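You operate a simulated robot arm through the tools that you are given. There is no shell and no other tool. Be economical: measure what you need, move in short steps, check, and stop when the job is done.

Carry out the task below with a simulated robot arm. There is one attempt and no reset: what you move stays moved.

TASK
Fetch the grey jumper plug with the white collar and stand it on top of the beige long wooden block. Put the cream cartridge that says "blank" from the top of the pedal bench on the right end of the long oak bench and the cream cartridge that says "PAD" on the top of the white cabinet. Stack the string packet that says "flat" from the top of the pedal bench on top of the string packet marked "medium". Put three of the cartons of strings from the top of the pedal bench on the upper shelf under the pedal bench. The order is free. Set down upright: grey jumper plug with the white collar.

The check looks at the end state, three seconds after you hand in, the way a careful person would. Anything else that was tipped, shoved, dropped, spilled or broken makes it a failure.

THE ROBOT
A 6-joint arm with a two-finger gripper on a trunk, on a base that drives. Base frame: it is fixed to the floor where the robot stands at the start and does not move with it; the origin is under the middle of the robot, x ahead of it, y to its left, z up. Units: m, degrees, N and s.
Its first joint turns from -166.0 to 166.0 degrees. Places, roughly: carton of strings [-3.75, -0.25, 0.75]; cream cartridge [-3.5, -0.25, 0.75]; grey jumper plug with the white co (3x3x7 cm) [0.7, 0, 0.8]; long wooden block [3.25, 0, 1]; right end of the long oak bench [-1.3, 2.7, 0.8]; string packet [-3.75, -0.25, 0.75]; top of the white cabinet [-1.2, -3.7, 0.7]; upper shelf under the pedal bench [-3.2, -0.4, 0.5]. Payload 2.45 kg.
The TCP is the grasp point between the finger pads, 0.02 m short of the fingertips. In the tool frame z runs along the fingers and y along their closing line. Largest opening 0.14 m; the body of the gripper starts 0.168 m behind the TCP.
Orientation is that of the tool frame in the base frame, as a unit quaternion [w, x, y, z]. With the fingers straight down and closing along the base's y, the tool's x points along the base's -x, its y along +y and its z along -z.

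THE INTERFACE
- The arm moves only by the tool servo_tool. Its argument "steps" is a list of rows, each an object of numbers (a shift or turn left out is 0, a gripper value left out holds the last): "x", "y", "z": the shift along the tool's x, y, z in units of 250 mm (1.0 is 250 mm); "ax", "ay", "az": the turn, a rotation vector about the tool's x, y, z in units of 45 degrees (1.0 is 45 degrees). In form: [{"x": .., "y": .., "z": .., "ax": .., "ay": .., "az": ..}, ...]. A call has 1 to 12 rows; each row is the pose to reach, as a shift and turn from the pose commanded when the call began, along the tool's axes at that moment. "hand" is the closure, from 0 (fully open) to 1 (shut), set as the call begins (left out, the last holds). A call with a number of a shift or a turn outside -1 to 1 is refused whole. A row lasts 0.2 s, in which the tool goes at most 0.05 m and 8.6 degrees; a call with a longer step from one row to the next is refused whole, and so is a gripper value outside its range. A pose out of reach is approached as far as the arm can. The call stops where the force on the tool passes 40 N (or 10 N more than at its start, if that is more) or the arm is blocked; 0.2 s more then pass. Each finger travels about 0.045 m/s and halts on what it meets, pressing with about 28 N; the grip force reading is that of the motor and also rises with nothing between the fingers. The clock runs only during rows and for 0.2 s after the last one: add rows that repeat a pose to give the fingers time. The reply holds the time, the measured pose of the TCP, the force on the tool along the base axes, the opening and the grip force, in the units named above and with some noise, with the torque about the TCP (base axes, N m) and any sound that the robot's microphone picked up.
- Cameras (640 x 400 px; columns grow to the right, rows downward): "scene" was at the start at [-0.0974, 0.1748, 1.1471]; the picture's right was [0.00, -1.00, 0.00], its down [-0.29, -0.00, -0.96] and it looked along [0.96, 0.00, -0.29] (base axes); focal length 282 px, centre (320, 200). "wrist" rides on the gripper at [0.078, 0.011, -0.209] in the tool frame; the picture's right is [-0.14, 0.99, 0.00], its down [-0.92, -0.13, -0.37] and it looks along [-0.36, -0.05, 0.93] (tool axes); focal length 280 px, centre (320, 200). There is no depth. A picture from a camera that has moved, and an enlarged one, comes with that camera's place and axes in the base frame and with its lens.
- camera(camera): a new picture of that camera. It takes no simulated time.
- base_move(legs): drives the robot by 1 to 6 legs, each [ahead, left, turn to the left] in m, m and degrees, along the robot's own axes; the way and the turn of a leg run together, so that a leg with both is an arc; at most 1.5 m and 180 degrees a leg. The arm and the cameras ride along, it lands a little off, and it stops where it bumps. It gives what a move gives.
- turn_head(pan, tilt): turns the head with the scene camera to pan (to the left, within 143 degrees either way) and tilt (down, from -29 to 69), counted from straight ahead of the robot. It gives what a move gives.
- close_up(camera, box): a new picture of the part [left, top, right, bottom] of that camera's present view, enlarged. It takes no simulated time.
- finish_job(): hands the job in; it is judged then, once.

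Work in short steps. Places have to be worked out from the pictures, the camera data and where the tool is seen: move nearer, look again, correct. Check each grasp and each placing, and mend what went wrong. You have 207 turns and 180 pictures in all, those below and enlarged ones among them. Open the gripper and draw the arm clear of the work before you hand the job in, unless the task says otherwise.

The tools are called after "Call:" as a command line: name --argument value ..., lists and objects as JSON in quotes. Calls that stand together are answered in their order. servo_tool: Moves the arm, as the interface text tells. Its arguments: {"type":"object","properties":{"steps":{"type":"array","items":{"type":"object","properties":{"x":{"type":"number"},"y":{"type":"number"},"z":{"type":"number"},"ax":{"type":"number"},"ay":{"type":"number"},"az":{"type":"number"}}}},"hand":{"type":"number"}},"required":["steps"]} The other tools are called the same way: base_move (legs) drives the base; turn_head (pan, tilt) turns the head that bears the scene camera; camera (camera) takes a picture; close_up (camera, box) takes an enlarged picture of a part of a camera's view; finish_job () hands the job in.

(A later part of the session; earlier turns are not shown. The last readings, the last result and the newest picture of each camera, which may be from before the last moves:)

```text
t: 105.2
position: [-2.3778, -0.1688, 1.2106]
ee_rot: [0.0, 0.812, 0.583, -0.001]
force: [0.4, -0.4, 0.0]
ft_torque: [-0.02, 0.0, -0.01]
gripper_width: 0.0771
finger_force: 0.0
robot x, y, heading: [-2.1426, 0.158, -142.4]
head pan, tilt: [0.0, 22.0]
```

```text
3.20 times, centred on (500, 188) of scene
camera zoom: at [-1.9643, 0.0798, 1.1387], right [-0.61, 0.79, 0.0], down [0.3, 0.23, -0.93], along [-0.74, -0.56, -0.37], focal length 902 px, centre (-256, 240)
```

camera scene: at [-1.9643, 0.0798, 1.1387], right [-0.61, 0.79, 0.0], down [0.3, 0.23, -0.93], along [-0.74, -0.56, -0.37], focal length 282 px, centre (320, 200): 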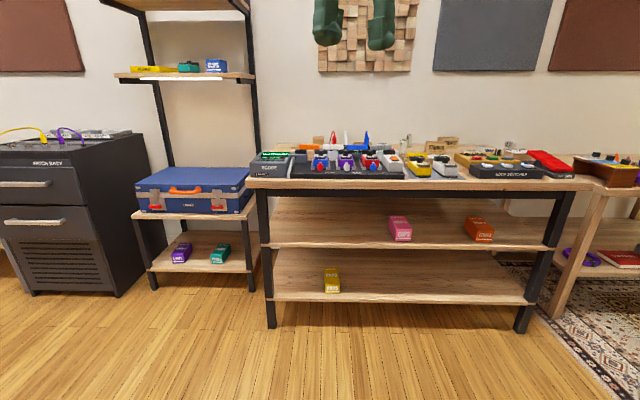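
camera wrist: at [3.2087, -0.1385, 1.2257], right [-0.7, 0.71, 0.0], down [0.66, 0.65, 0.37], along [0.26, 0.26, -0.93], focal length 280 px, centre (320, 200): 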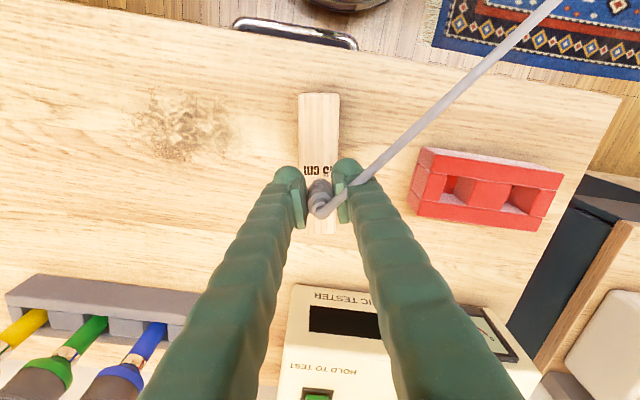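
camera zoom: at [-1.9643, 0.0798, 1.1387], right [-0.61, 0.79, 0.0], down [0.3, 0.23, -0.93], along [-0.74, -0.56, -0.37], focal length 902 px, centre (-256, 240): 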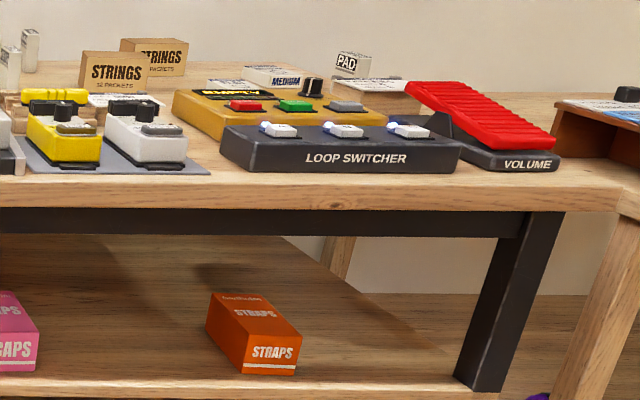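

Cartons and packets are toward the back of the bench. I drive closer (0.55 m), then view from above with the wrist camera.

Call:
base_move --legs '[[0.5, 0, -3]]'

Call:
turn_head --pan 0 --tilt 35

Call:
camera --camera "scene"

Call:
camera --camera "wrist"

```text
t: 108.2
position: [-2.8061, -0.4473, 1.2101]
ee_rot: [0.0, 0.83, 0.558, -0.001]
force: [-0.5, -0.4, 0.1]
ft_torque: [0.02, -0.01, -0.01]
gripper_width: 0.0772
finger_force: 0.1
robot x, y, heading: [-2.5554, -0.1334, -146.3]
head pan, tilt: [0.0, 22.0]
```

```text
t: 108.9
position: [-2.8057, -0.4471, 1.2107]
ee_rot: [0.0, 0.83, 0.558, -0.001]
force: [0.5, -0.4, -0.2]
ft_torque: [-0.01, -0.01, -0.01]
gripper_width: 0.0772
finger_force: 0.0
robot x, y, heading: [-2.5574, -0.1306, -145.8]
head pan, tilt: [0.0, 35.0]
```

```text
139 pictures are left
camera scene: at [-2.3742, -0.2215, 1.1181], right [-0.56, 0.83, 0.0], down [0.48, 0.32, -0.82], along [-0.68, -0.46, -0.57], focal length 282 px, centre (320, 200)
```

scene: 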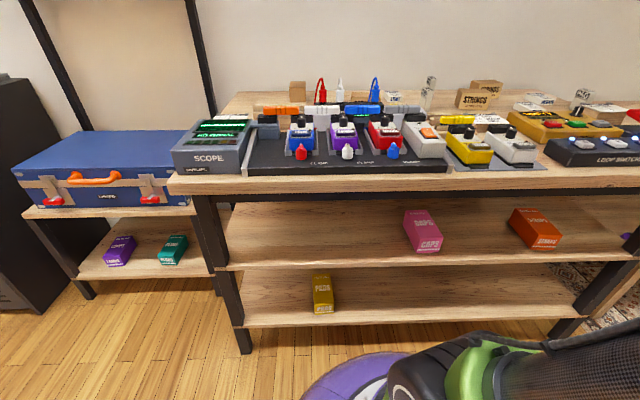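

```text
138 pictures are left
camera wrist: at [-2.7663, -0.3788, 1.4199], right [0.87, -0.5, 0.0], down [-0.46, -0.8, 0.37], along [-0.19, -0.32, -0.93], focal length 280 px, centre (320, 200)
```

wrist: 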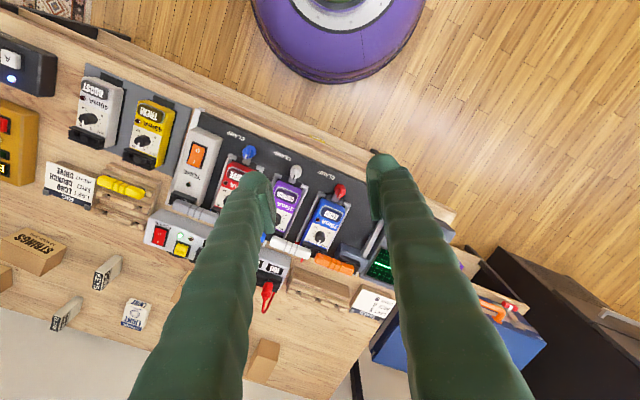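

Base is close to the bench. I swing the arm along the bench to the right with the tool squared to the bench, to survey from above.

Call:
servo_tool --steps '[{"x": 0.06, "y": -0.15, "az": 0.125}, {"x": 0.12, "y": -0.3, "az": 0.25}, {"x": 0.18, "y": -0.45, "az": 0.375}, {"x": 0.24, "y": -0.6, "az": 0.5}, {"x": 0.31, "y": -0.75, "az": 0.625}, {"x": 0.38, "y": -0.9, "az": 0.75}, {"x": 0.38, "y": -0.9, "az": 0.75}]'

Call:
camera --camera "wrist"

```text
t: 110.5
position: [-2.9789, -0.2745, 1.2094]
ee_rot: [0.0, 0.956, 0.293, -0.001]
force: [-0.9, -0.2, -0.8]
ft_torque: [0.01, -0.03, 0.02]
gripper_width: 0.0772
finger_force: 0.1
robot x, y, heading: [-2.5523, -0.1308, -146.1]
head pan, tilt: [0.0, 35.0]
```

```text
137 pictures are left
camera wrist: at [-2.907, -0.2389, 1.42], right [0.44, -0.9, 0.0], down [-0.83, -0.41, 0.37], along [-0.33, -0.16, -0.93], focal length 280 px, centre (320, 200)
```

wrist: 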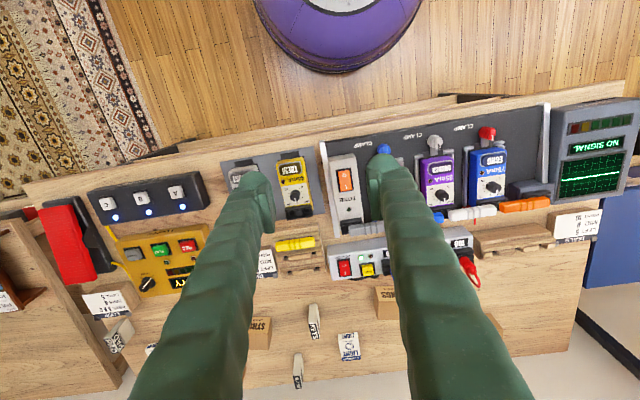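

I advance over the bench's back part and open fully for an unobstructed view.

Call:
servo_tool --steps '[{"x": -0.18}, {"x": -0.36}, {"x": -0.54}, {"x": -0.72}, {"x": -0.9}, {"x": -0.9}, {"x": -0.9}]' --hand 0

Call:
camera --camera "wrist"

```text
t: 112.1
position: [-3.1639, -0.3998, 1.2118]
ee_rot: [0.0, 0.956, 0.293, -0.001]
force: [0.4, -0.3, 0.1]
ft_torque: [0.0, -0.01, 0.01]
gripper_width: 0.1401
finger_force: 0.0
robot x, y, heading: [-2.5533, -0.1321, -145.9]
head pan, tilt: [0.0, 35.0]
```

```text
136 pictures are left
camera wrist: at [-3.093, -0.3652, 1.4209], right [0.44, -0.9, 0.0], down [-0.83, -0.41, 0.37], along [-0.33, -0.16, -0.93], focal length 280 px, centre (320, 200)
```

wrist: 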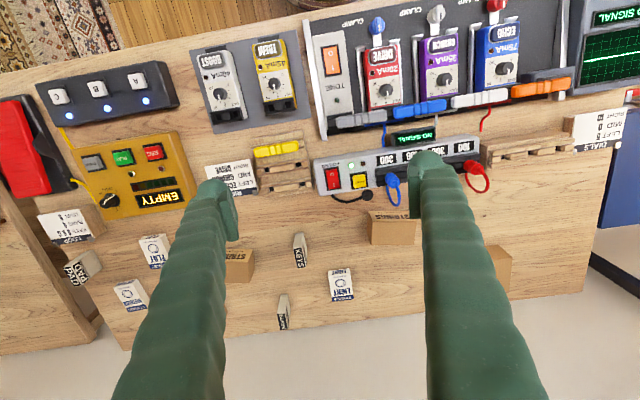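

Good view. I enlarge both halves to read the labels.

Call:
close_up --camera "wrist" --box '[30, 190, 230, 315]'

Call:
close_up --camera "wrist" --box '[220, 200, 430, 331]'

Call:
close_up --camera "wrist" --box '[420, 160, 640, 297]'

Call:
close_up --camera "scene" --box '[380, 60, 640, 160]'

```text
3.20 times, centred on (130, 252) of wrist
camera zoom: at [-3.093, -0.3652, 1.4209], right [0.44, -0.9, 0.0], down [-0.83, -0.41, 0.37], along [-0.33, -0.16, -0.93], focal length 897 px, centre (928, 32)
```

zoom: 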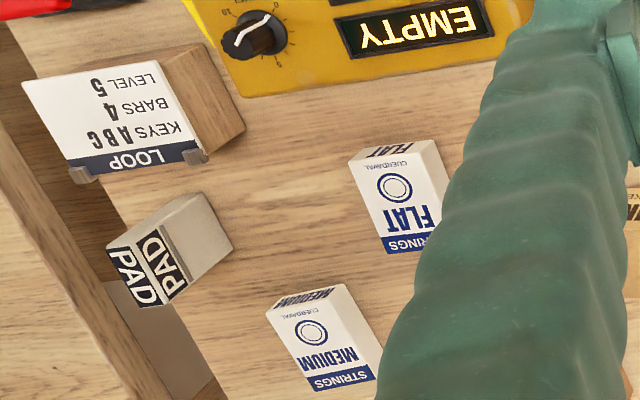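

```text
3.05 times, centred on (325, 266) of wrist
camera zoom: at [-3.093, -0.3652, 1.4209], right [0.44, -0.9, 0.0], down [-0.83, -0.41, 0.37], along [-0.33, -0.16, -0.93], focal length 854 px, centre (305, 0)
```

zoom: 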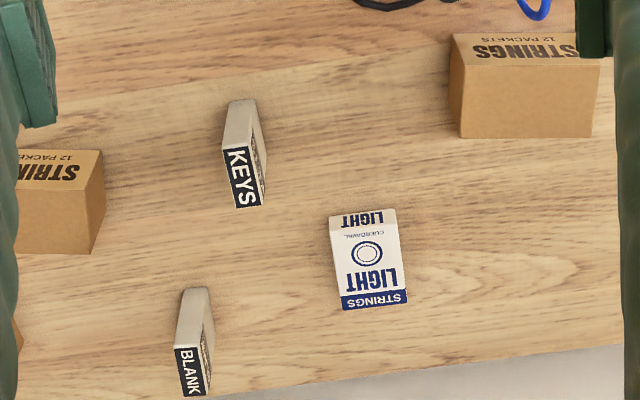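

```text
2.91 times, centred on (530, 228) of wrist
camera zoom: at [-3.093, -0.3652, 1.4209], right [0.44, -0.9, 0.0], down [-0.83, -0.41, 0.37], along [-0.33, -0.16, -0.93], focal length 816 px, centre (-291, 117)
```

zoom: 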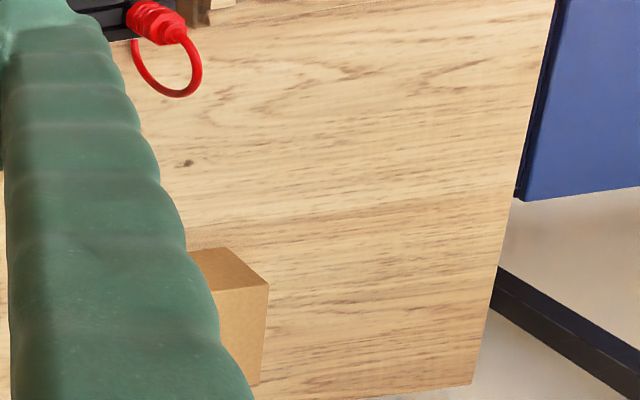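

```text
2.46 times, centred on (510, 110) of scene
camera zoom: at [-2.3743, -0.2215, 1.118], right [-0.56, 0.83, 0.0], down [0.48, 0.32, -0.82], along [-0.68, -0.46, -0.57], focal length 694 px, centre (-148, 422)
```

zoom: 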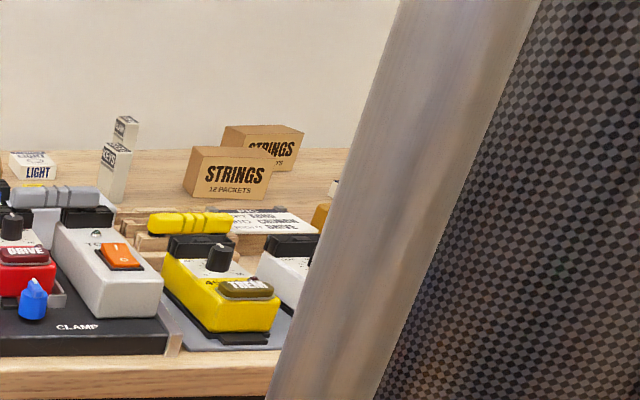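

I've got the layout: BLANK (standing, back), KEYS, PAD, FLAT, MEDIUM, LIGHT and four cartons; bench top ≈0.78. I shift the base right 0.4 m and a bit closer so that most is in reach.

Call:
base_move --legs '[[0, -0.4, 0], [0.06, 0, 0]]'

Call:
camera --camera "wrist"

Call:
camera --camera "scene"

```text
t: 115.2
position: [-3.4367, -0.1071, 1.2114]
ee_rot: [-0.001, 0.956, 0.294, -0.001]
force: [0.1, -0.5, -0.8]
ft_torque: [0.02, 0.01, 0.02]
gripper_width: 0.1403
finger_force: 0.0
robot x, y, heading: [-2.8309, 0.1675, -145.8]
head pan, tilt: [0.0, 35.0]
```

```text
131 pictures are left
camera wrist: at [-3.3655, -0.0711, 1.4209], right [0.44, -0.9, 0.0], down [-0.83, -0.41, 0.37], along [-0.33, -0.16, -0.93], focal length 280 px, centre (320, 200)
```

wrist: 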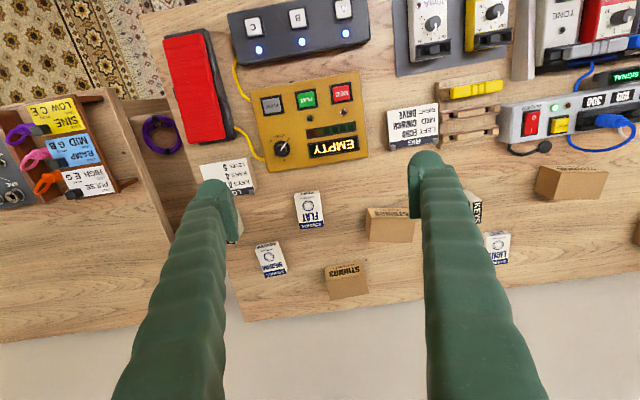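

```text
130 pictures are left
camera scene: at [-2.6472, 0.0742, 1.118], right [-0.56, 0.83, 0.0], down [0.48, 0.32, -0.82], along [-0.68, -0.46, -0.57], focal length 282 px, centre (320, 200)
```

scene: 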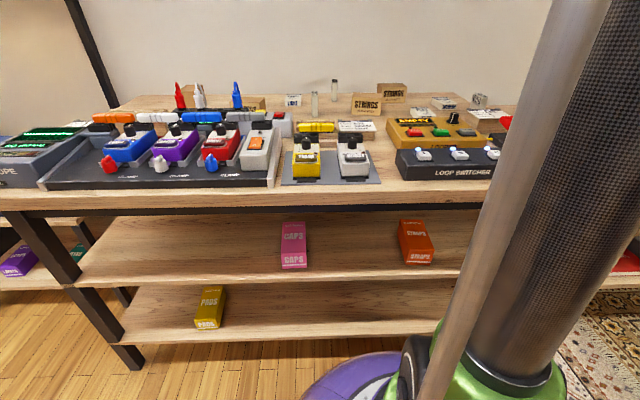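

FLAT is near directly ahead. I zoom for the packets' orientation and size.

Call:
close_up --camera "wrist" --box '[230, 170, 430, 295]'

```text
3.20 times, centred on (330, 232) of wrist
camera zoom: at [-3.3655, -0.0711, 1.4209], right [0.44, -0.9, 0.0], down [-0.83, -0.41, 0.37], along [-0.33, -0.16, -0.93], focal length 897 px, centre (288, 96)
```

zoom: 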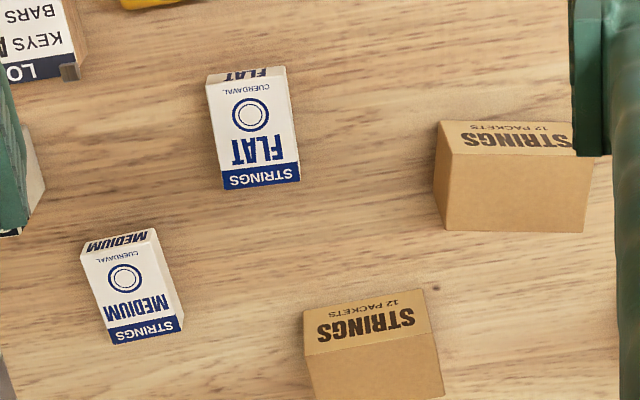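

FLAT's centre ≈(-3.618, -0.164), aligned with the tool, ~5.7 cm wide. I move over it and descend partway.

Call:
servo_tool --steps '[{"x": -0.15, "y": -0.04}, {"x": -0.3, "y": -0.08}, {"x": -0.45, "y": -0.12}, {"x": -0.6, "y": -0.17, "z": 0.08}, {"x": -0.728, "y": -0.22, "z": 0.2}, {"x": -0.728, "y": -0.22, "z": 0.38}, {"x": -0.728, "y": -0.22, "z": 0.56}, {"x": -0.728, "y": -0.22, "z": 0.74}, {"x": -0.728, "y": -0.22, "z": 0.9}, {"x": -0.728, "y": -0.22, "z": 1.0}, {"x": -0.728, "y": -0.22, "z": 1.0}]' --hand 0.25

Call:
camera --camera "wrist"

Call:
close_up --camera "scene" --box '[300, 50, 540, 200]'

```text
t: 117.6
position: [-3.6194, -0.1645, 0.9587]
ee_rot: [-0.001, 0.956, 0.294, 0.0]
force: [0.2, -0.4, -0.2]
ft_torque: [0.02, 0.06, -0.02]
gripper_width: 0.105
finger_force: 0.1
robot x, y, heading: [-2.8302, 0.161, -146.0]
head pan, tilt: [0.0, 35.0]
```

```text
128 pictures are left
camera wrist: at [-3.5487, -0.1287, 1.1694], right [0.44, -0.9, 0.0], down [-0.83, -0.41, 0.37], along [-0.33, -0.16, -0.93], focal length 280 px, centre (320, 200)
```

wrist: 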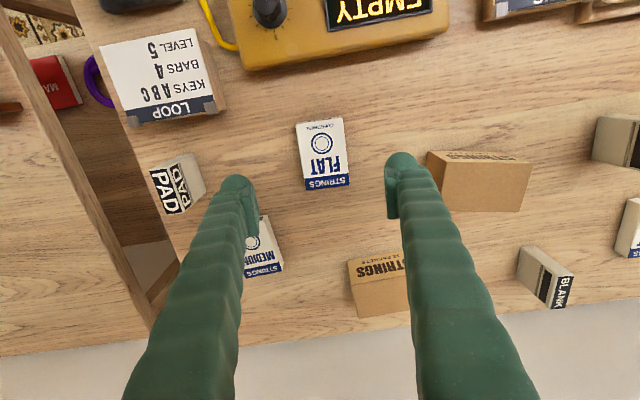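

```text
2.67 times, centred on (420, 125) of scene
camera zoom: at [-2.6473, 0.0742, 1.1181], right [-0.56, 0.83, 0.0], down [0.48, 0.32, -0.82], along [-0.68, -0.46, -0.57], focal length 752 px, centre (53, 400)
```

zoom: 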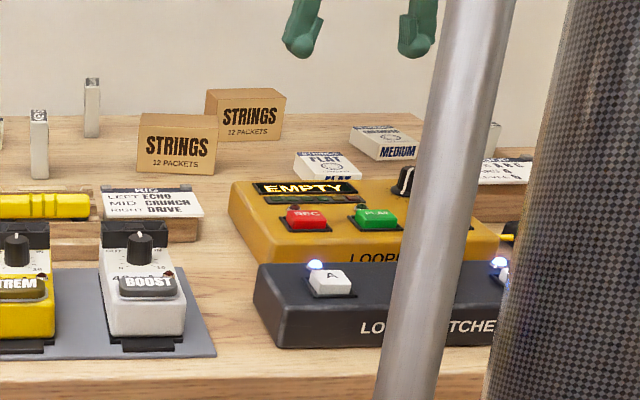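

FLAT is exactly under the TCP. I lower to just above the table.

Call:
servo_tool --steps '[{"z": 0.18}, {"z": 0.36}, {"z": 0.48}, {"z": 0.53}, {"z": 0.53}]'

Call:
close_up --camera "scene" --box '[380, 80, 480, 142]'

Call:
camera --camera "wrist"

```text
t: 118.8
position: [-3.6193, -0.165, 0.8287]
ee_rot: [-0.001, 0.956, 0.293, -0.002]
force: [0.7, 0.4, 0.1]
ft_torque: [0.0, -0.03, 0.0]
gripper_width: 0.1051
finger_force: 0.1
robot x, y, heading: [-2.8262, 0.1594, -145.6]
head pan, tilt: [0.0, 35.0]
```

```text
6.40 times, centred on (430, 111) of scene
camera zoom: at [-2.6473, 0.0742, 1.1181], right [-0.56, 0.83, 0.0], down [0.48, 0.32, -0.82], along [-0.68, -0.46, -0.57], focal length 1805 px, centre (-384, 770)
```

zoom: 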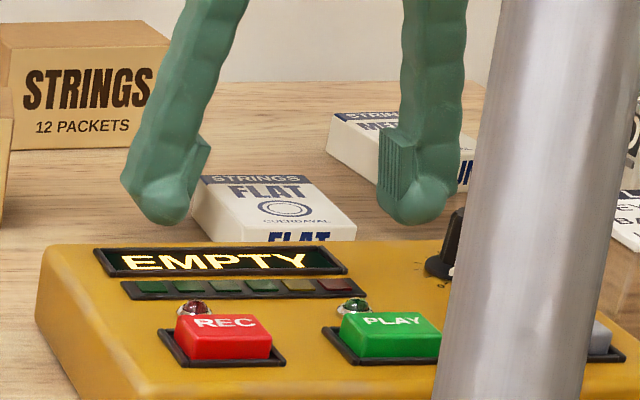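

```text
125 pictures are left
camera wrist: at [-3.549, -0.1288, 1.0377], right [0.44, -0.9, 0.0], down [-0.83, -0.41, 0.37], along [-0.33, -0.16, -0.93], focal length 280 px, centre (320, 200)
```

wrist: 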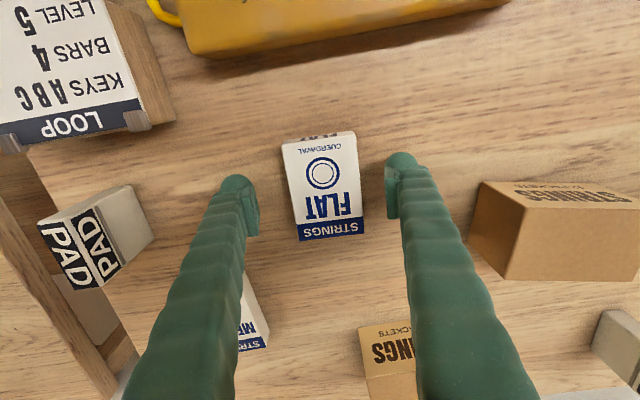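

The fingertips straddle the packet. I lower 12 mm more and close.

Call:
servo_tool --steps '[{"z": 0.02}, {"z": 0.036}, {"z": 0.048}, {"z": 0.048}]'

Call:
servo_tool --steps '[{}, {}, {}, {}, {}]' --hand 1

Call:
close_up --camera "scene" --box '[380, 80, 480, 142]'

```text
t: 119.8
position: [-3.6195, -0.1631, 0.8181]
ee_rot: [-0.001, 0.956, 0.294, -0.002]
force: [0.6, 0.7, 0.8]
ft_torque: [-0.01, 0.01, 0.03]
gripper_width: 0.1049
finger_force: 0.1
robot x, y, heading: [-2.8277, 0.1635, -145.8]
head pan, tilt: [0.0, 35.0]
```

```text
t: 120.9
position: [-3.6186, -0.1644, 0.8196]
ee_rot: [0.0, 0.956, 0.294, -0.002]
force: [3.8, 0.8, 15.8]
ft_torque: [-0.13, -0.15, 0.01]
gripper_width: 0.057
finger_force: 28.1
robot x, y, heading: [-2.8276, 0.1597, -145.6]
head pan, tilt: [0.0, 35.0]
stopped in row 5: the force on the tool passed its limit at 41 N (the readings are from after the stop); the commanded pose is now the measured one
```

```text
6.40 times, centred on (430, 111) of scene
camera zoom: at [-2.6465, 0.0744, 1.118], right [-0.56, 0.83, 0.0], down [0.47, 0.32, -0.82], along [-0.68, -0.46, -0.57], focal length 1805 px, centre (-384, 770)
```

zoom: 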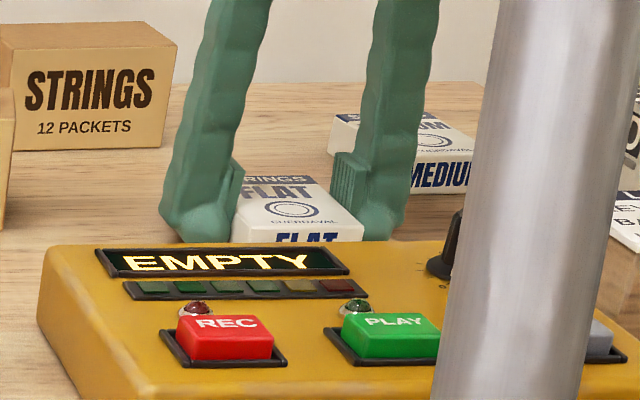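

Gripped (0.057); tips touched the table lightly. I lift.

Call:
servo_tool --steps '[{"z": -0.04}, {"z": -0.12}, {"z": -0.24}, {"z": -0.36}, {"z": -0.36}]'

Call:
camera --camera "wrist"

Call:
close_up --camera "scene" --box '[340, 40, 520, 152]'

```text
t: 122.1
position: [-3.6177, -0.1643, 0.9083]
ee_rot: [0.0, 0.955, 0.295, -0.001]
force: [-0.6, 0.3, -1.5]
ft_torque: [-0.01, 0.0, 0.02]
gripper_width: 0.0569
finger_force: 27.7
robot x, y, heading: [-2.8285, 0.1649, -145.9]
head pan, tilt: [0.0, 35.0]
```

```text
123 pictures are left
camera wrist: at [-3.5473, -0.1285, 1.1176], right [0.45, -0.9, 0.0], down [-0.83, -0.41, 0.37], along [-0.33, -0.16, -0.93], focal length 280 px, centre (320, 200)
```

wrist: 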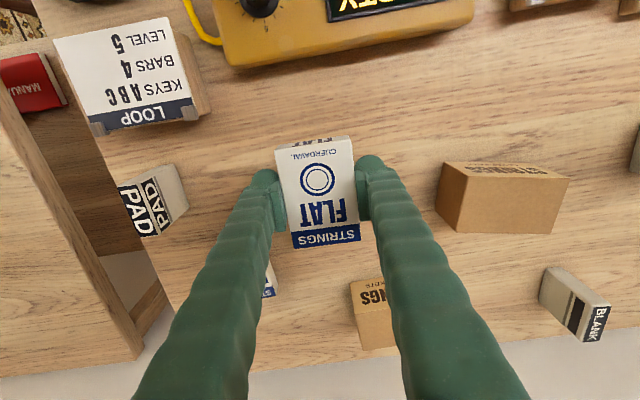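

```text
3.56 times, centred on (430, 96) of scene
camera zoom: at [-2.6472, 0.0742, 1.1181], right [-0.56, 0.83, 0.0], down [0.47, 0.32, -0.82], along [-0.68, -0.46, -0.57], focal length 1003 px, centre (-71, 570)
```

zoom: 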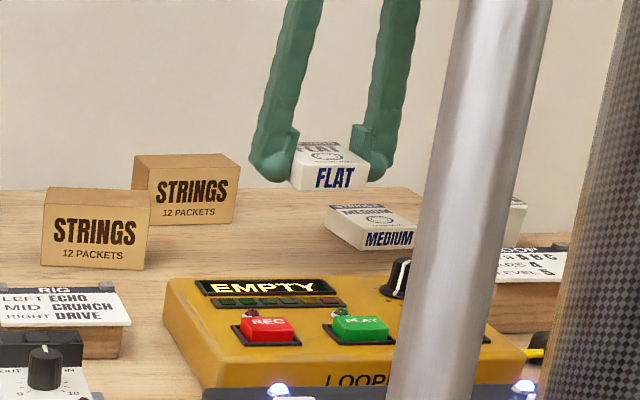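

FLAT is held level. I move over MEDIUM (≈(-3.769, -0.135)), turning 11° to match its angle.

Call:
servo_tool --steps '[{"x": -0.11, "y": -0.11, "az": -0.064}, {"x": -0.22, "y": -0.22, "az": -0.128}, {"x": -0.33, "y": -0.33, "az": -0.192}, {"x": -0.432, "y": -0.436, "az": -0.256}, {"x": -0.432, "y": -0.436, "az": -0.256}]'

Call:
camera --camera "wrist"

Call:
close_up --camera "scene" --box '[340, 40, 520, 152]'

```text
t: 123.3
position: [-3.7704, -0.137, 0.9077]
ee_rot: [0.001, 0.921, 0.39, -0.001]
force: [0.8, 0.0, -0.5]
ft_torque: [-0.02, -0.04, -0.01]
gripper_width: 0.0567
finger_force: 27.8
robot x, y, heading: [-2.8292, 0.1612, -145.9]
head pan, tilt: [0.0, 35.0]
```

```text
121 pictures are left
camera wrist: at [-3.7081, -0.0869, 1.1169], right [0.62, -0.79, 0.0], down [-0.73, -0.57, 0.37], along [-0.29, -0.23, -0.93], focal length 280 px, centre (320, 200)
```

wrist: 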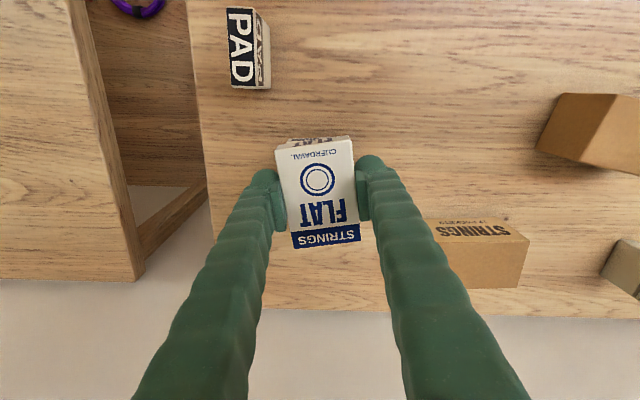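

```text
3.56 times, centred on (430, 96) of scene
camera zoom: at [-2.6472, 0.0742, 1.1181], right [-0.56, 0.83, 0.0], down [0.47, 0.32, -0.82], along [-0.68, -0.46, -0.57], focal length 1003 px, centre (-71, 570)
```

zoom: 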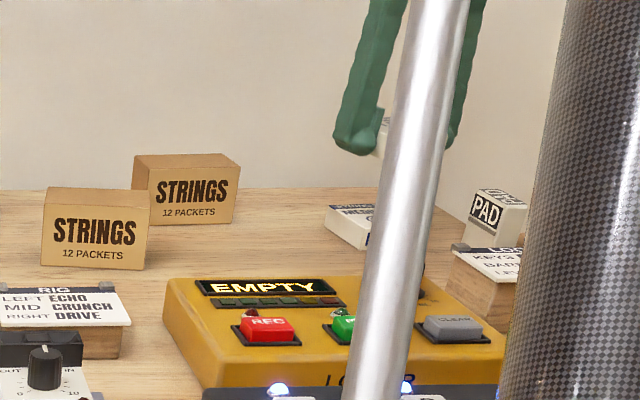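

FLAT covers MEDIUM. I lower to near contact, then in small steps.

Call:
servo_tool --steps '[{"z": 0.1}, {"z": 0.18}, {"z": 0.2}, {"z": 0.2}]'

Call:
servo_tool --steps '[{"z": 0.01}, {"z": 0.02}, {"z": 0.028}, {"z": 0.028}]'

Call:
camera --camera "wrist"

Call:
close_up --camera "scene" --box '[400, 60, 500, 122]'

```text
t: 124.3
position: [-3.7684, -0.136, 0.857]
ee_rot: [0.001, 0.921, 0.39, -0.001]
force: [0.4, 0.0, -0.9]
ft_torque: [-0.03, 0.03, 0.0]
gripper_width: 0.0566
finger_force: 28.1
robot x, y, heading: [-2.8283, 0.1612, -145.9]
head pan, tilt: [0.0, 35.0]
```

```text
t: 125.3
position: [-3.7698, -0.1371, 0.8517]
ee_rot: [0.001, 0.921, 0.39, -0.001]
force: [-0.5, -0.3, -0.1]
ft_torque: [0.0, -0.02, 0.01]
gripper_width: 0.0568
finger_force: 27.8
robot x, y, heading: [-2.8303, 0.1617, -146.0]
head pan, tilt: [0.0, 35.0]
```

```text
119 pictures are left
camera wrist: at [-3.7072, -0.087, 1.0605], right [0.61, -0.79, 0.0], down [-0.73, -0.57, 0.37], along [-0.29, -0.23, -0.93], focal length 280 px, centre (320, 200)
```

wrist: 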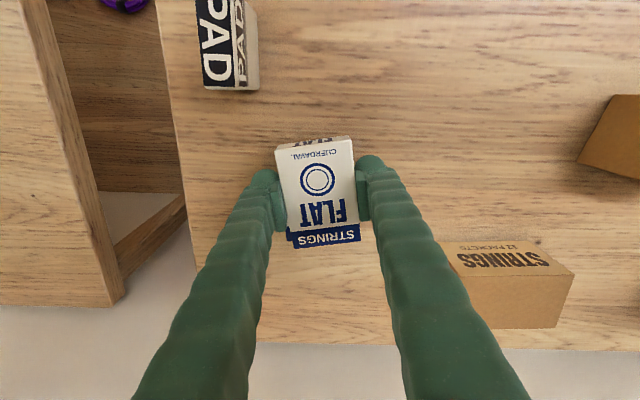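

```text
6.40 times, centred on (450, 91) of scene
camera zoom: at [-2.6473, 0.0742, 1.1181], right [-0.56, 0.83, 0.0], down [0.47, 0.32, -0.82], along [-0.68, -0.46, -0.57], focal length 1805 px, centre (-512, 898)
```

zoom: 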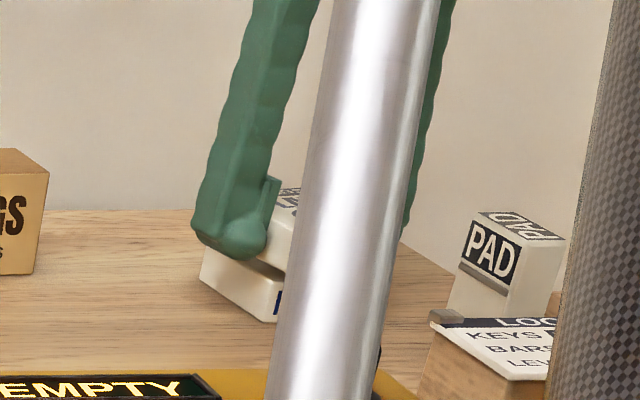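

MEDIUM peeks out ~4 mm to the picture's left; I shift 4 mm that way and lower to contact.

Call:
servo_tool --steps '[{"y": -0.016}, {"y": -0.016, "z": 0.008}, {"y": -0.016, "z": 0.014}, {"y": -0.016, "z": 0.014}]'

Call:
close_up --camera "wrist" --box '[240, 120, 400, 260]'

```text
t: 126.3
position: [-3.772, -0.1325, 0.8476]
ee_rot: [0.0, 0.921, 0.39, -0.001]
force: [0.8, -0.2, -1.8]
ft_torque: [-0.01, 0.02, -0.02]
gripper_width: 0.0568
finger_force: 27.9
robot x, y, heading: [-2.8309, 0.1618, -145.7]
head pan, tilt: [0.0, 35.0]
```

```text
2.86 times, centred on (320, 190) of wrist
camera zoom: at [-3.7102, -0.0841, 1.0567], right [0.61, -0.79, 0.0], down [-0.73, -0.57, 0.37], along [-0.29, -0.23, -0.93], focal length 801 px, centre (320, 229)
```

zoom: 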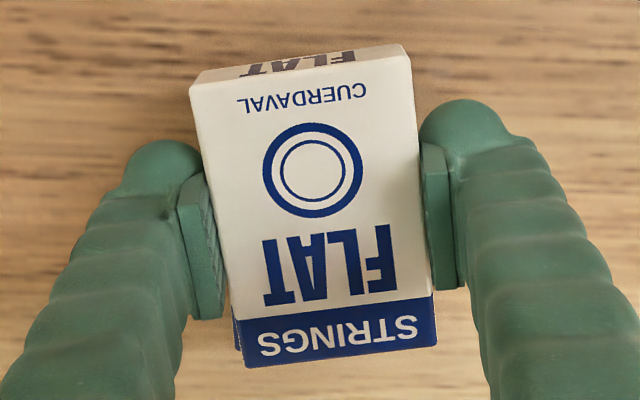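

Well aligned, no contact force yet. I continue down in 1.5 mm steps.

Call:
servo_tool --steps '[{"z": 0.006}, {"z": 0.012}, {"z": 0.012}]'

Call:
close_up --camera "scene" --box '[400, 60, 500, 122]'

```text
t: 127.1
position: [-3.7714, -0.1319, 0.8451]
ee_rot: [0.0, 0.921, 0.39, -0.001]
force: [-0.1, -1.2, 0.0]
ft_torque: [-0.02, 0.02, 0.02]
gripper_width: 0.0567
finger_force: 27.9
robot x, y, heading: [-2.8264, 0.1617, -145.9]
head pan, tilt: [0.0, 35.0]
```

```text
6.40 times, centred on (450, 91) of scene
camera zoom: at [-2.6473, 0.0742, 1.1181], right [-0.56, 0.83, 0.0], down [0.47, 0.32, -0.82], along [-0.68, -0.46, -0.57], focal length 1805 px, centre (-512, 898)
```

zoom: 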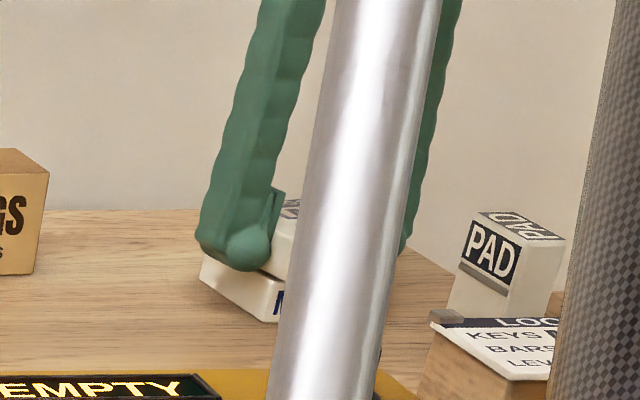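

Still a small gap; I go on lowering.

Call:
servo_tool --steps '[{"z": 0.006}, {"z": 0.012}, {"z": 0.012}]'

Call:
servo_tool --steps '[{"z": 0.005}, {"z": 0.01}, {"z": 0.01}]'

Call:
close_up --camera "scene" --box '[400, 60, 500, 122]'

```text
t: 127.9
position: [-3.7722, -0.1323, 0.8426]
ee_rot: [0.0, 0.921, 0.39, 0.0]
force: [-1.2, -0.4, 5.1]
ft_torque: [-0.11, 0.11, 0.02]
gripper_width: 0.0568
finger_force: 26.8
robot x, y, heading: [-2.8323, 0.1623, -145.9]
head pan, tilt: [0.0, 35.0]
```

```text
t: 128.7
position: [-3.7704, -0.1308, 0.8409]
ee_rot: [-0.001, 0.921, 0.39, -0.002]
force: [-2.5, 0.8, 25.5]
ft_torque: [0.04, 0.03, -0.02]
gripper_width: 0.0567
finger_force: 28.4
robot x, y, heading: [-2.827, 0.1647, -145.9]
head pan, tilt: [0.0, 35.0]
```

```text
6.40 times, centred on (450, 91) of scene
camera zoom: at [-2.6464, 0.0745, 1.1179], right [-0.56, 0.83, 0.0], down [0.47, 0.32, -0.82], along [-0.68, -0.46, -0.57], focal length 1805 px, centre (-512, 898)
```

zoom: 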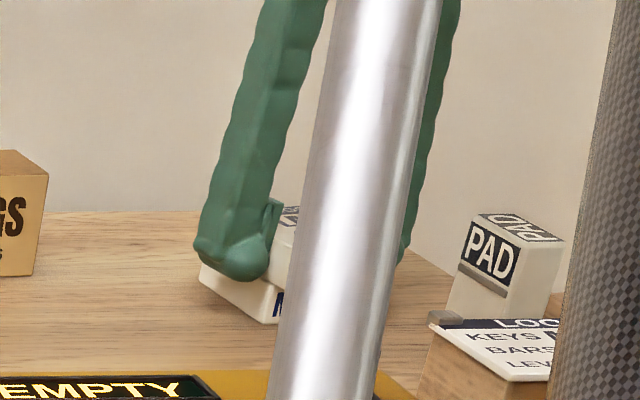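

In contact (25 N). I ease up 2 mm and open, then raise.

Call:
servo_tool --steps '[{"z": -0.008}, {"z": -0.008}]'

Call:
servo_tool --steps '[{}, {}, {}, {}, {}]' --hand 0.3

Call:
servo_tool --steps '[{"z": -0.1}, {"z": -0.25}, {"z": -0.42}, {"z": -0.6}, {"z": -0.8}, {"z": -0.8}]'

Call:
camera --camera "wrist"

Call:
close_up --camera "scene" --box '[340, 50, 520, 162]'

```text
t: 129.3
position: [-3.7709, -0.1329, 0.8412]
ee_rot: [0.001, 0.921, 0.39, -0.001]
force: [0.2, 0.2, -0.3]
ft_torque: [-0.03, 0.01, 0.02]
gripper_width: 0.0569
finger_force: 28.4
robot x, y, heading: [-2.828, 0.1643, -146.0]
head pan, tilt: [0.0, 35.0]
```

```text
t: 130.5
position: [-3.7716, -0.1329, 0.8409]
ee_rot: [0.001, 0.921, 0.39, -0.001]
force: [0.3, -0.2, -0.1]
ft_torque: [0.0, -0.02, 0.01]
gripper_width: 0.098
finger_force: 0.1
robot x, y, heading: [-2.8289, 0.1615, -145.9]
head pan, tilt: [0.0, 35.0]
```

```text
t: 131.9
position: [-3.7704, -0.1355, 1.0431]
ee_rot: [0.001, 0.921, 0.39, -0.001]
force: [-0.1, 0.0, 0.4]
ft_torque: [0.01, 0.03, 0.02]
gripper_width: 0.0978
finger_force: 0.0
robot x, y, heading: [-2.8286, 0.1652, -145.9]
head pan, tilt: [0.0, 35.0]
```

```text
114 pictures are left
camera wrist: at [-3.7081, -0.0855, 1.2519], right [0.61, -0.79, 0.0], down [-0.73, -0.57, 0.37], along [-0.29, -0.23, -0.93], focal length 280 px, centre (320, 200)
```

wrist: 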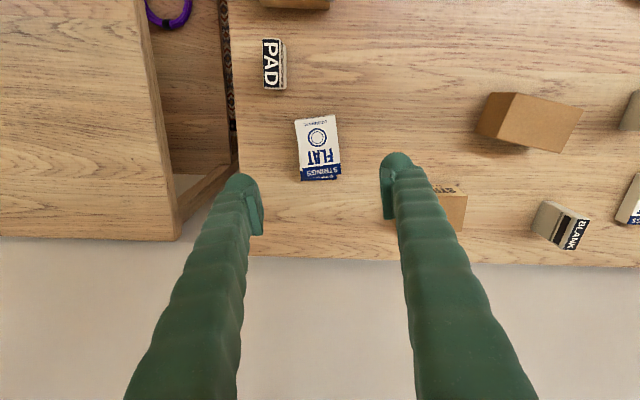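

```text
3.56 times, centred on (430, 106) of scene
camera zoom: at [-2.6472, 0.0742, 1.1181], right [-0.56, 0.83, 0.0], down [0.47, 0.32, -0.82], along [-0.68, -0.46, -0.57], focal length 1003 px, centre (-71, 534)
```

zoom: 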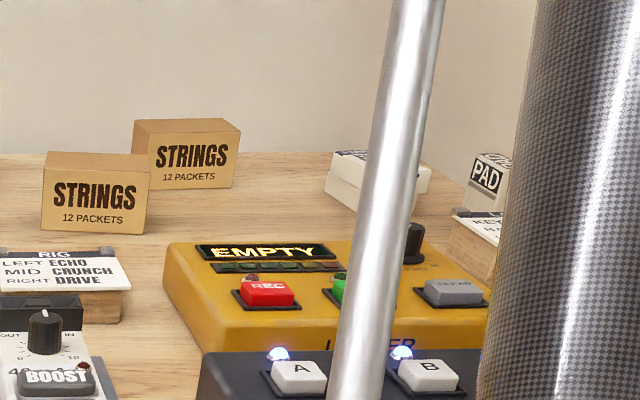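

FLAT rests squarely on MEDIUM. For the cartons I'll use a tilted tool (~55°) so they can be slid upright onto the shelf. I first move toward carton C1 and square up the yaw.

Call:
servo_tool --steps '[{"x": 0.07, "y": 0.153, "az": 0.043}, {"x": 0.14, "y": 0.306, "az": 0.085}, {"x": 0.21, "y": 0.46, "az": 0.128}, {"x": 0.28, "y": 0.613, "az": 0.17}, {"x": 0.35, "y": 0.766, "az": 0.213}, {"x": 0.42, "y": 0.92, "az": 0.256}, {"x": 0.42, "y": 0.92, "az": 0.256}]' --hand 0

Call:
servo_tool --steps '[{"x": 0.03, "y": 0.06, "ay": -0.16}, {"x": 0.06, "y": 0.12, "ay": -0.32}, {"x": 0.1, "y": 0.2, "ay": -0.48}, {"x": 0.13, "y": 0.28, "ay": -0.64}, {"x": 0.16, "y": 0.34, "ay": -0.8}, {"x": 0.18, "y": 0.39, "ay": -0.96}, {"x": 0.18, "y": 0.39, "ay": -0.96}]'

Call:
camera --camera "wrist"

Call:
camera --camera "scene"

```text
t: 133.5
position: [-3.5329, -0.2167, 1.0393]
ee_rot: [0.001, 0.956, 0.295, -0.001]
force: [-0.4, 0.5, 1.0]
ft_torque: [0.01, 0.0, 0.0]
gripper_width: 0.14
finger_force: 0.0
robot x, y, heading: [-2.8261, 0.1588, -145.6]
head pan, tilt: [0.0, 35.0]
```

```text
t: 135.1
position: [-3.4436, -0.2719, 1.0401]
ee_rot: [0.109, 0.888, 0.275, -0.354]
force: [0.9, 0.5, 0.1]
ft_torque: [0.04, 0.02, -0.02]
gripper_width: 0.1399
finger_force: 0.0
robot x, y, heading: [-2.8267, 0.1635, -146.0]
head pan, tilt: [0.0, 35.0]
```

```text
112 pictures are left
camera wrist: at [-3.2718, -0.1684, 1.1389], right [0.48, -0.87, 0.09], down [-0.42, -0.13, 0.9], along [-0.78, -0.47, -0.42], focal length 280 px, centre (320, 200)
```

wrist: 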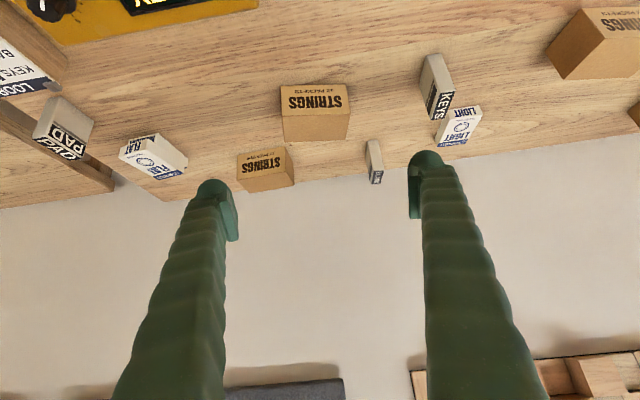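

```text
111 pictures are left
camera scene: at [-2.6471, 0.0742, 1.118], right [-0.56, 0.83, 0.0], down [0.47, 0.32, -0.82], along [-0.68, -0.46, -0.57], focal length 282 px, centre (320, 200)
```

scene: 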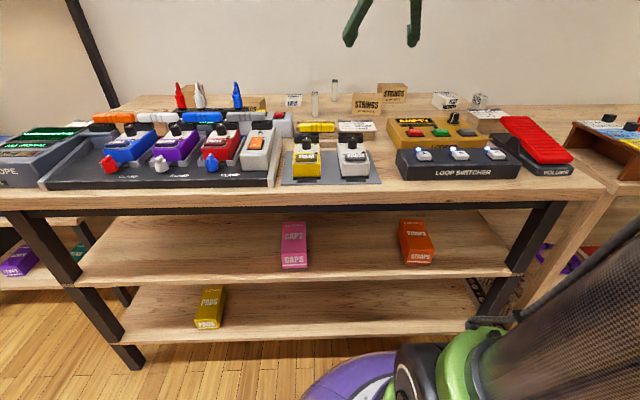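

Estimate of C1's top centre now (-3.55, -0.34). I tilt on to 55° and come to a pre-grasp point in line with it.

Call:
servo_tool --steps '[{"x": 0.07, "z": 0.1, "ay": -0.09}, {"x": 0.14, "y": -0.007, "z": 0.2, "ay": -0.18}, {"x": 0.21, "y": -0.014, "z": 0.3, "ay": -0.27}, {"x": 0.28, "y": -0.014, "z": 0.412, "ay": -0.27}, {"x": 0.28, "y": -0.014, "z": 0.412, "ay": -0.27}]'

Call:
camera --camera "wrist"

Call:
close_up --camera "scene" --box '[280, 50, 460, 190]'

```text
t: 136.3
position: [-3.4598, -0.2801, 0.9188]
ee_rot: [0.137, 0.846, 0.261, -0.445]
force: [0.5, -0.1, -0.5]
ft_torque: [0.02, 0.0, 0.0]
gripper_width: 0.1401
finger_force: 0.1
robot x, y, heading: [-2.8257, 0.1638, -145.8]
head pan, tilt: [0.0, 35.0]
```

```text
110 pictures are left
camera wrist: at [-3.2756, -0.1665, 0.9729], right [0.49, -0.86, 0.11], down [-0.25, -0.02, 0.97], along [-0.83, -0.51, -0.23], focal length 280 px, centre (320, 200)
```

wrist: 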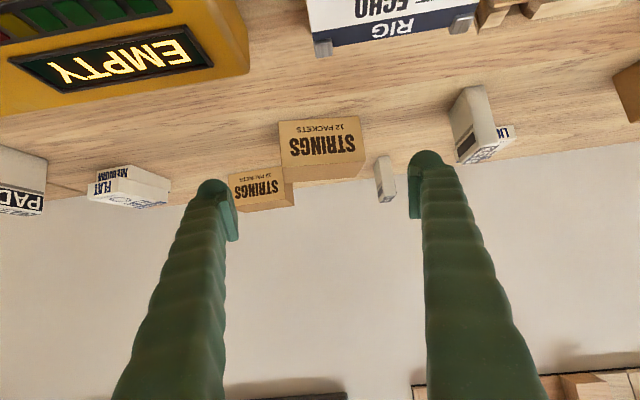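

```text
2.86 times, centred on (370, 120) of scene
camera zoom: at [-2.647, 0.0742, 1.118], right [-0.56, 0.83, 0.0], down [0.47, 0.32, -0.82], along [-0.68, -0.46, -0.57], focal length 806 px, centre (177, 429)
```

zoom: 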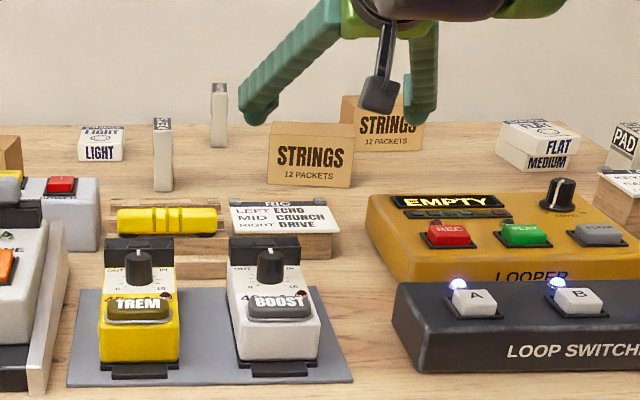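

Centred on C1. I advance 0.13 m along the tool axis.

Call:
servo_tool --steps '[{"z": 0.13}, {"z": 0.26}, {"z": 0.39}, {"z": 0.52}, {"z": 0.52}]'

Call:
camera --camera "wrist"

Call:
close_up --camera "scene" --box '[280, 50, 460, 190]'

```text
t: 137.5
position: [-3.5465, -0.3429, 0.843]
ee_rot: [0.138, 0.846, 0.261, -0.445]
force: [-0.4, 0.4, 0.6]
ft_torque: [-0.04, 0.01, 0.0]
gripper_width: 0.1404
finger_force: 0.1
robot x, y, heading: [-2.8276, 0.1608, -145.9]
head pan, tilt: [0.0, 35.0]
```

```text
108 pictures are left
camera wrist: at [-3.3623, -0.2288, 0.8981], right [0.49, -0.86, 0.11], down [-0.25, -0.02, 0.97], along [-0.83, -0.51, -0.23], focal length 280 px, centre (320, 200)
```

wrist: 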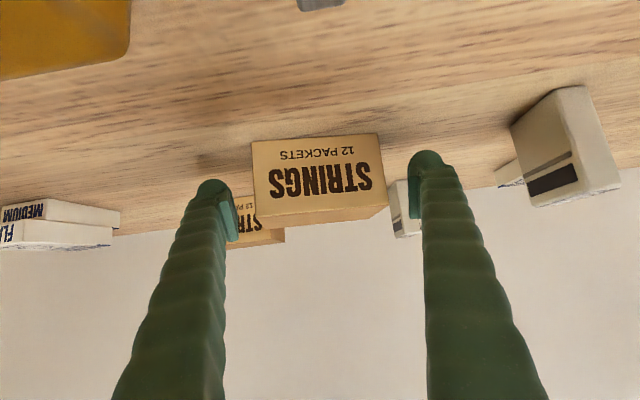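

```text
2.86 times, centred on (370, 120) of scene
camera zoom: at [-2.647, 0.0742, 1.118], right [-0.56, 0.83, 0.0], down [0.47, 0.32, -0.82], along [-0.68, -0.46, -0.57], focal length 806 px, centre (177, 429)
```

zoom: 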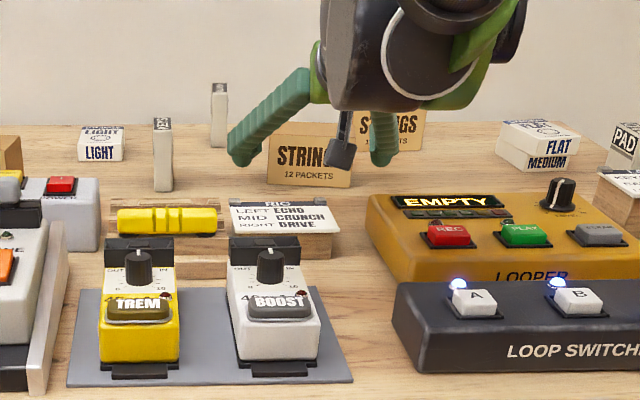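

The TCP is at the carton's front face and a bit high (carton ≈6 cm tall). I go 3 cm further in, 1 cm lower, then close.

Call:
servo_tool --steps '[{"z": 0.06, "x": -0.018, "y": -0.012}, {"z": 0.121, "x": -0.036, "y": -0.012}, {"z": 0.121, "x": -0.036, "y": -0.012}]'

Call:
servo_tool --steps '[{}, {}, {}, {}]' --hand 1

Call:
camera --camera "wrist"

```text
t: 138.3
position: [-3.5737, -0.3557, 0.8337]
ee_rot: [0.138, 0.845, 0.262, -0.445]
force: [0.6, 0.3, 0.3]
ft_torque: [-0.02, 0.02, 0.0]
gripper_width: 0.1399
finger_force: 0.0
robot x, y, heading: [-2.8318, 0.1614, -146.1]
head pan, tilt: [0.0, 35.0]
```

```text
t: 139.3
position: [-3.5734, -0.3561, 0.8338]
ee_rot: [0.137, 0.846, 0.261, -0.445]
force: [1.3, -1.6, 2.4]
ft_torque: [-0.34, -0.39, -0.1]
gripper_width: 0.1153
finger_force: 28.6
robot x, y, heading: [-2.8295, 0.1631, -145.9]
head pan, tilt: [0.0, 35.0]
```

```text
106 pictures are left
camera wrist: at [-3.3894, -0.2419, 0.8888], right [0.49, -0.86, 0.11], down [-0.25, -0.02, 0.97], along [-0.83, -0.51, -0.23], focal length 280 px, centre (320, 200)
```

wrist: 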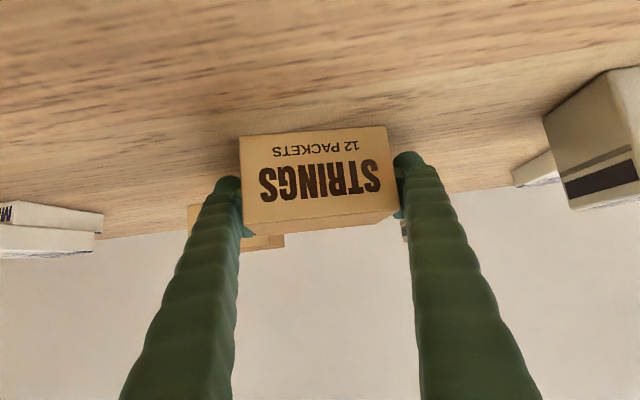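

The pads hold only the front part (width 0.115). I reopen, go 2 cm deeper and close again.

Call:
servo_tool --steps '[{}, {}, {}]' --hand 0

Call:
servo_tool --steps '[{"z": 0.033, "x": -0.023}, {"z": 0.066, "x": -0.046}, {"z": 0.066, "x": -0.046}]'

Call:
servo_tool --steps '[{}, {}, {}, {}]' --hand 1

Call:
servo_tool --steps '[{"z": -0.03, "x": -0.05}, {"z": -0.1, "x": -0.13}, {"z": -0.2, "x": -0.26}, {"z": -0.3, "x": -0.39}, {"z": -0.3, "x": -0.39}]'

Call:
camera --camera "wrist"

Call:
camera --camera "scene"

```text
t: 140.1
position: [-3.5732, -0.3552, 0.8332]
ee_rot: [0.138, 0.845, 0.262, -0.445]
force: [0.0, -0.8, -0.9]
ft_torque: [-0.02, 0.03, 0.01]
gripper_width: 0.14
finger_force: 0.1
robot x, y, heading: [-2.8296, 0.1621, -145.9]
head pan, tilt: [0.0, 35.0]
```

```text
t: 140.9
position: [-3.5895, -0.367, 0.8348]
ee_rot: [0.138, 0.846, 0.263, -0.444]
force: [0.0, 0.3, -0.5]
ft_torque: [0.04, 0.02, 0.0]
gripper_width: 0.1399
finger_force: 0.0
robot x, y, heading: [-2.8284, 0.1634, -145.8]
head pan, tilt: [0.0, 35.0]
```

```text
t: 141.9
position: [-3.5917, -0.3672, 0.8346]
ee_rot: [0.138, 0.846, 0.261, -0.445]
force: [0.4, 0.4, 1.5]
ft_torque: [-0.22, -0.27, -0.07]
gripper_width: 0.1135
finger_force: 27.7
robot x, y, heading: [-2.8282, 0.1618, -145.7]
head pan, tilt: [0.0, 35.0]
```

```text
t: 143.1
position: [-3.5845, -0.3645, 0.9605]
ee_rot: [0.138, 0.845, 0.262, -0.445]
force: [-0.2, 0.1, -4.9]
ft_torque: [-0.07, 0.09, 0.01]
gripper_width: 0.1115
finger_force: 28.3
robot x, y, heading: [-2.8287, 0.1654, -146.0]
head pan, tilt: [0.0, 35.0]
```

```text
105 pictures are left
camera wrist: at [-3.4004, -0.2502, 1.0148], right [0.49, -0.86, 0.11], down [-0.25, -0.02, 0.97], along [-0.83, -0.51, -0.23], focal length 280 px, centre (320, 200)
```

wrist: 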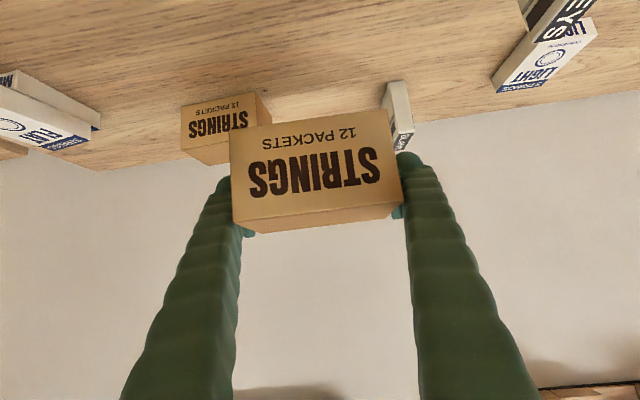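

```text
104 pictures are left
camera scene: at [-2.6472, 0.0741, 1.1181], right [-0.56, 0.83, 0.0], down [0.47, 0.32, -0.82], along [-0.68, -0.46, -0.57], focal length 282 px, centre (320, 200)
```

scene: 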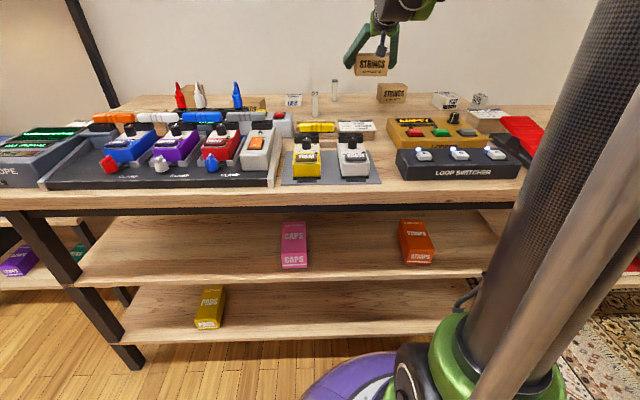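

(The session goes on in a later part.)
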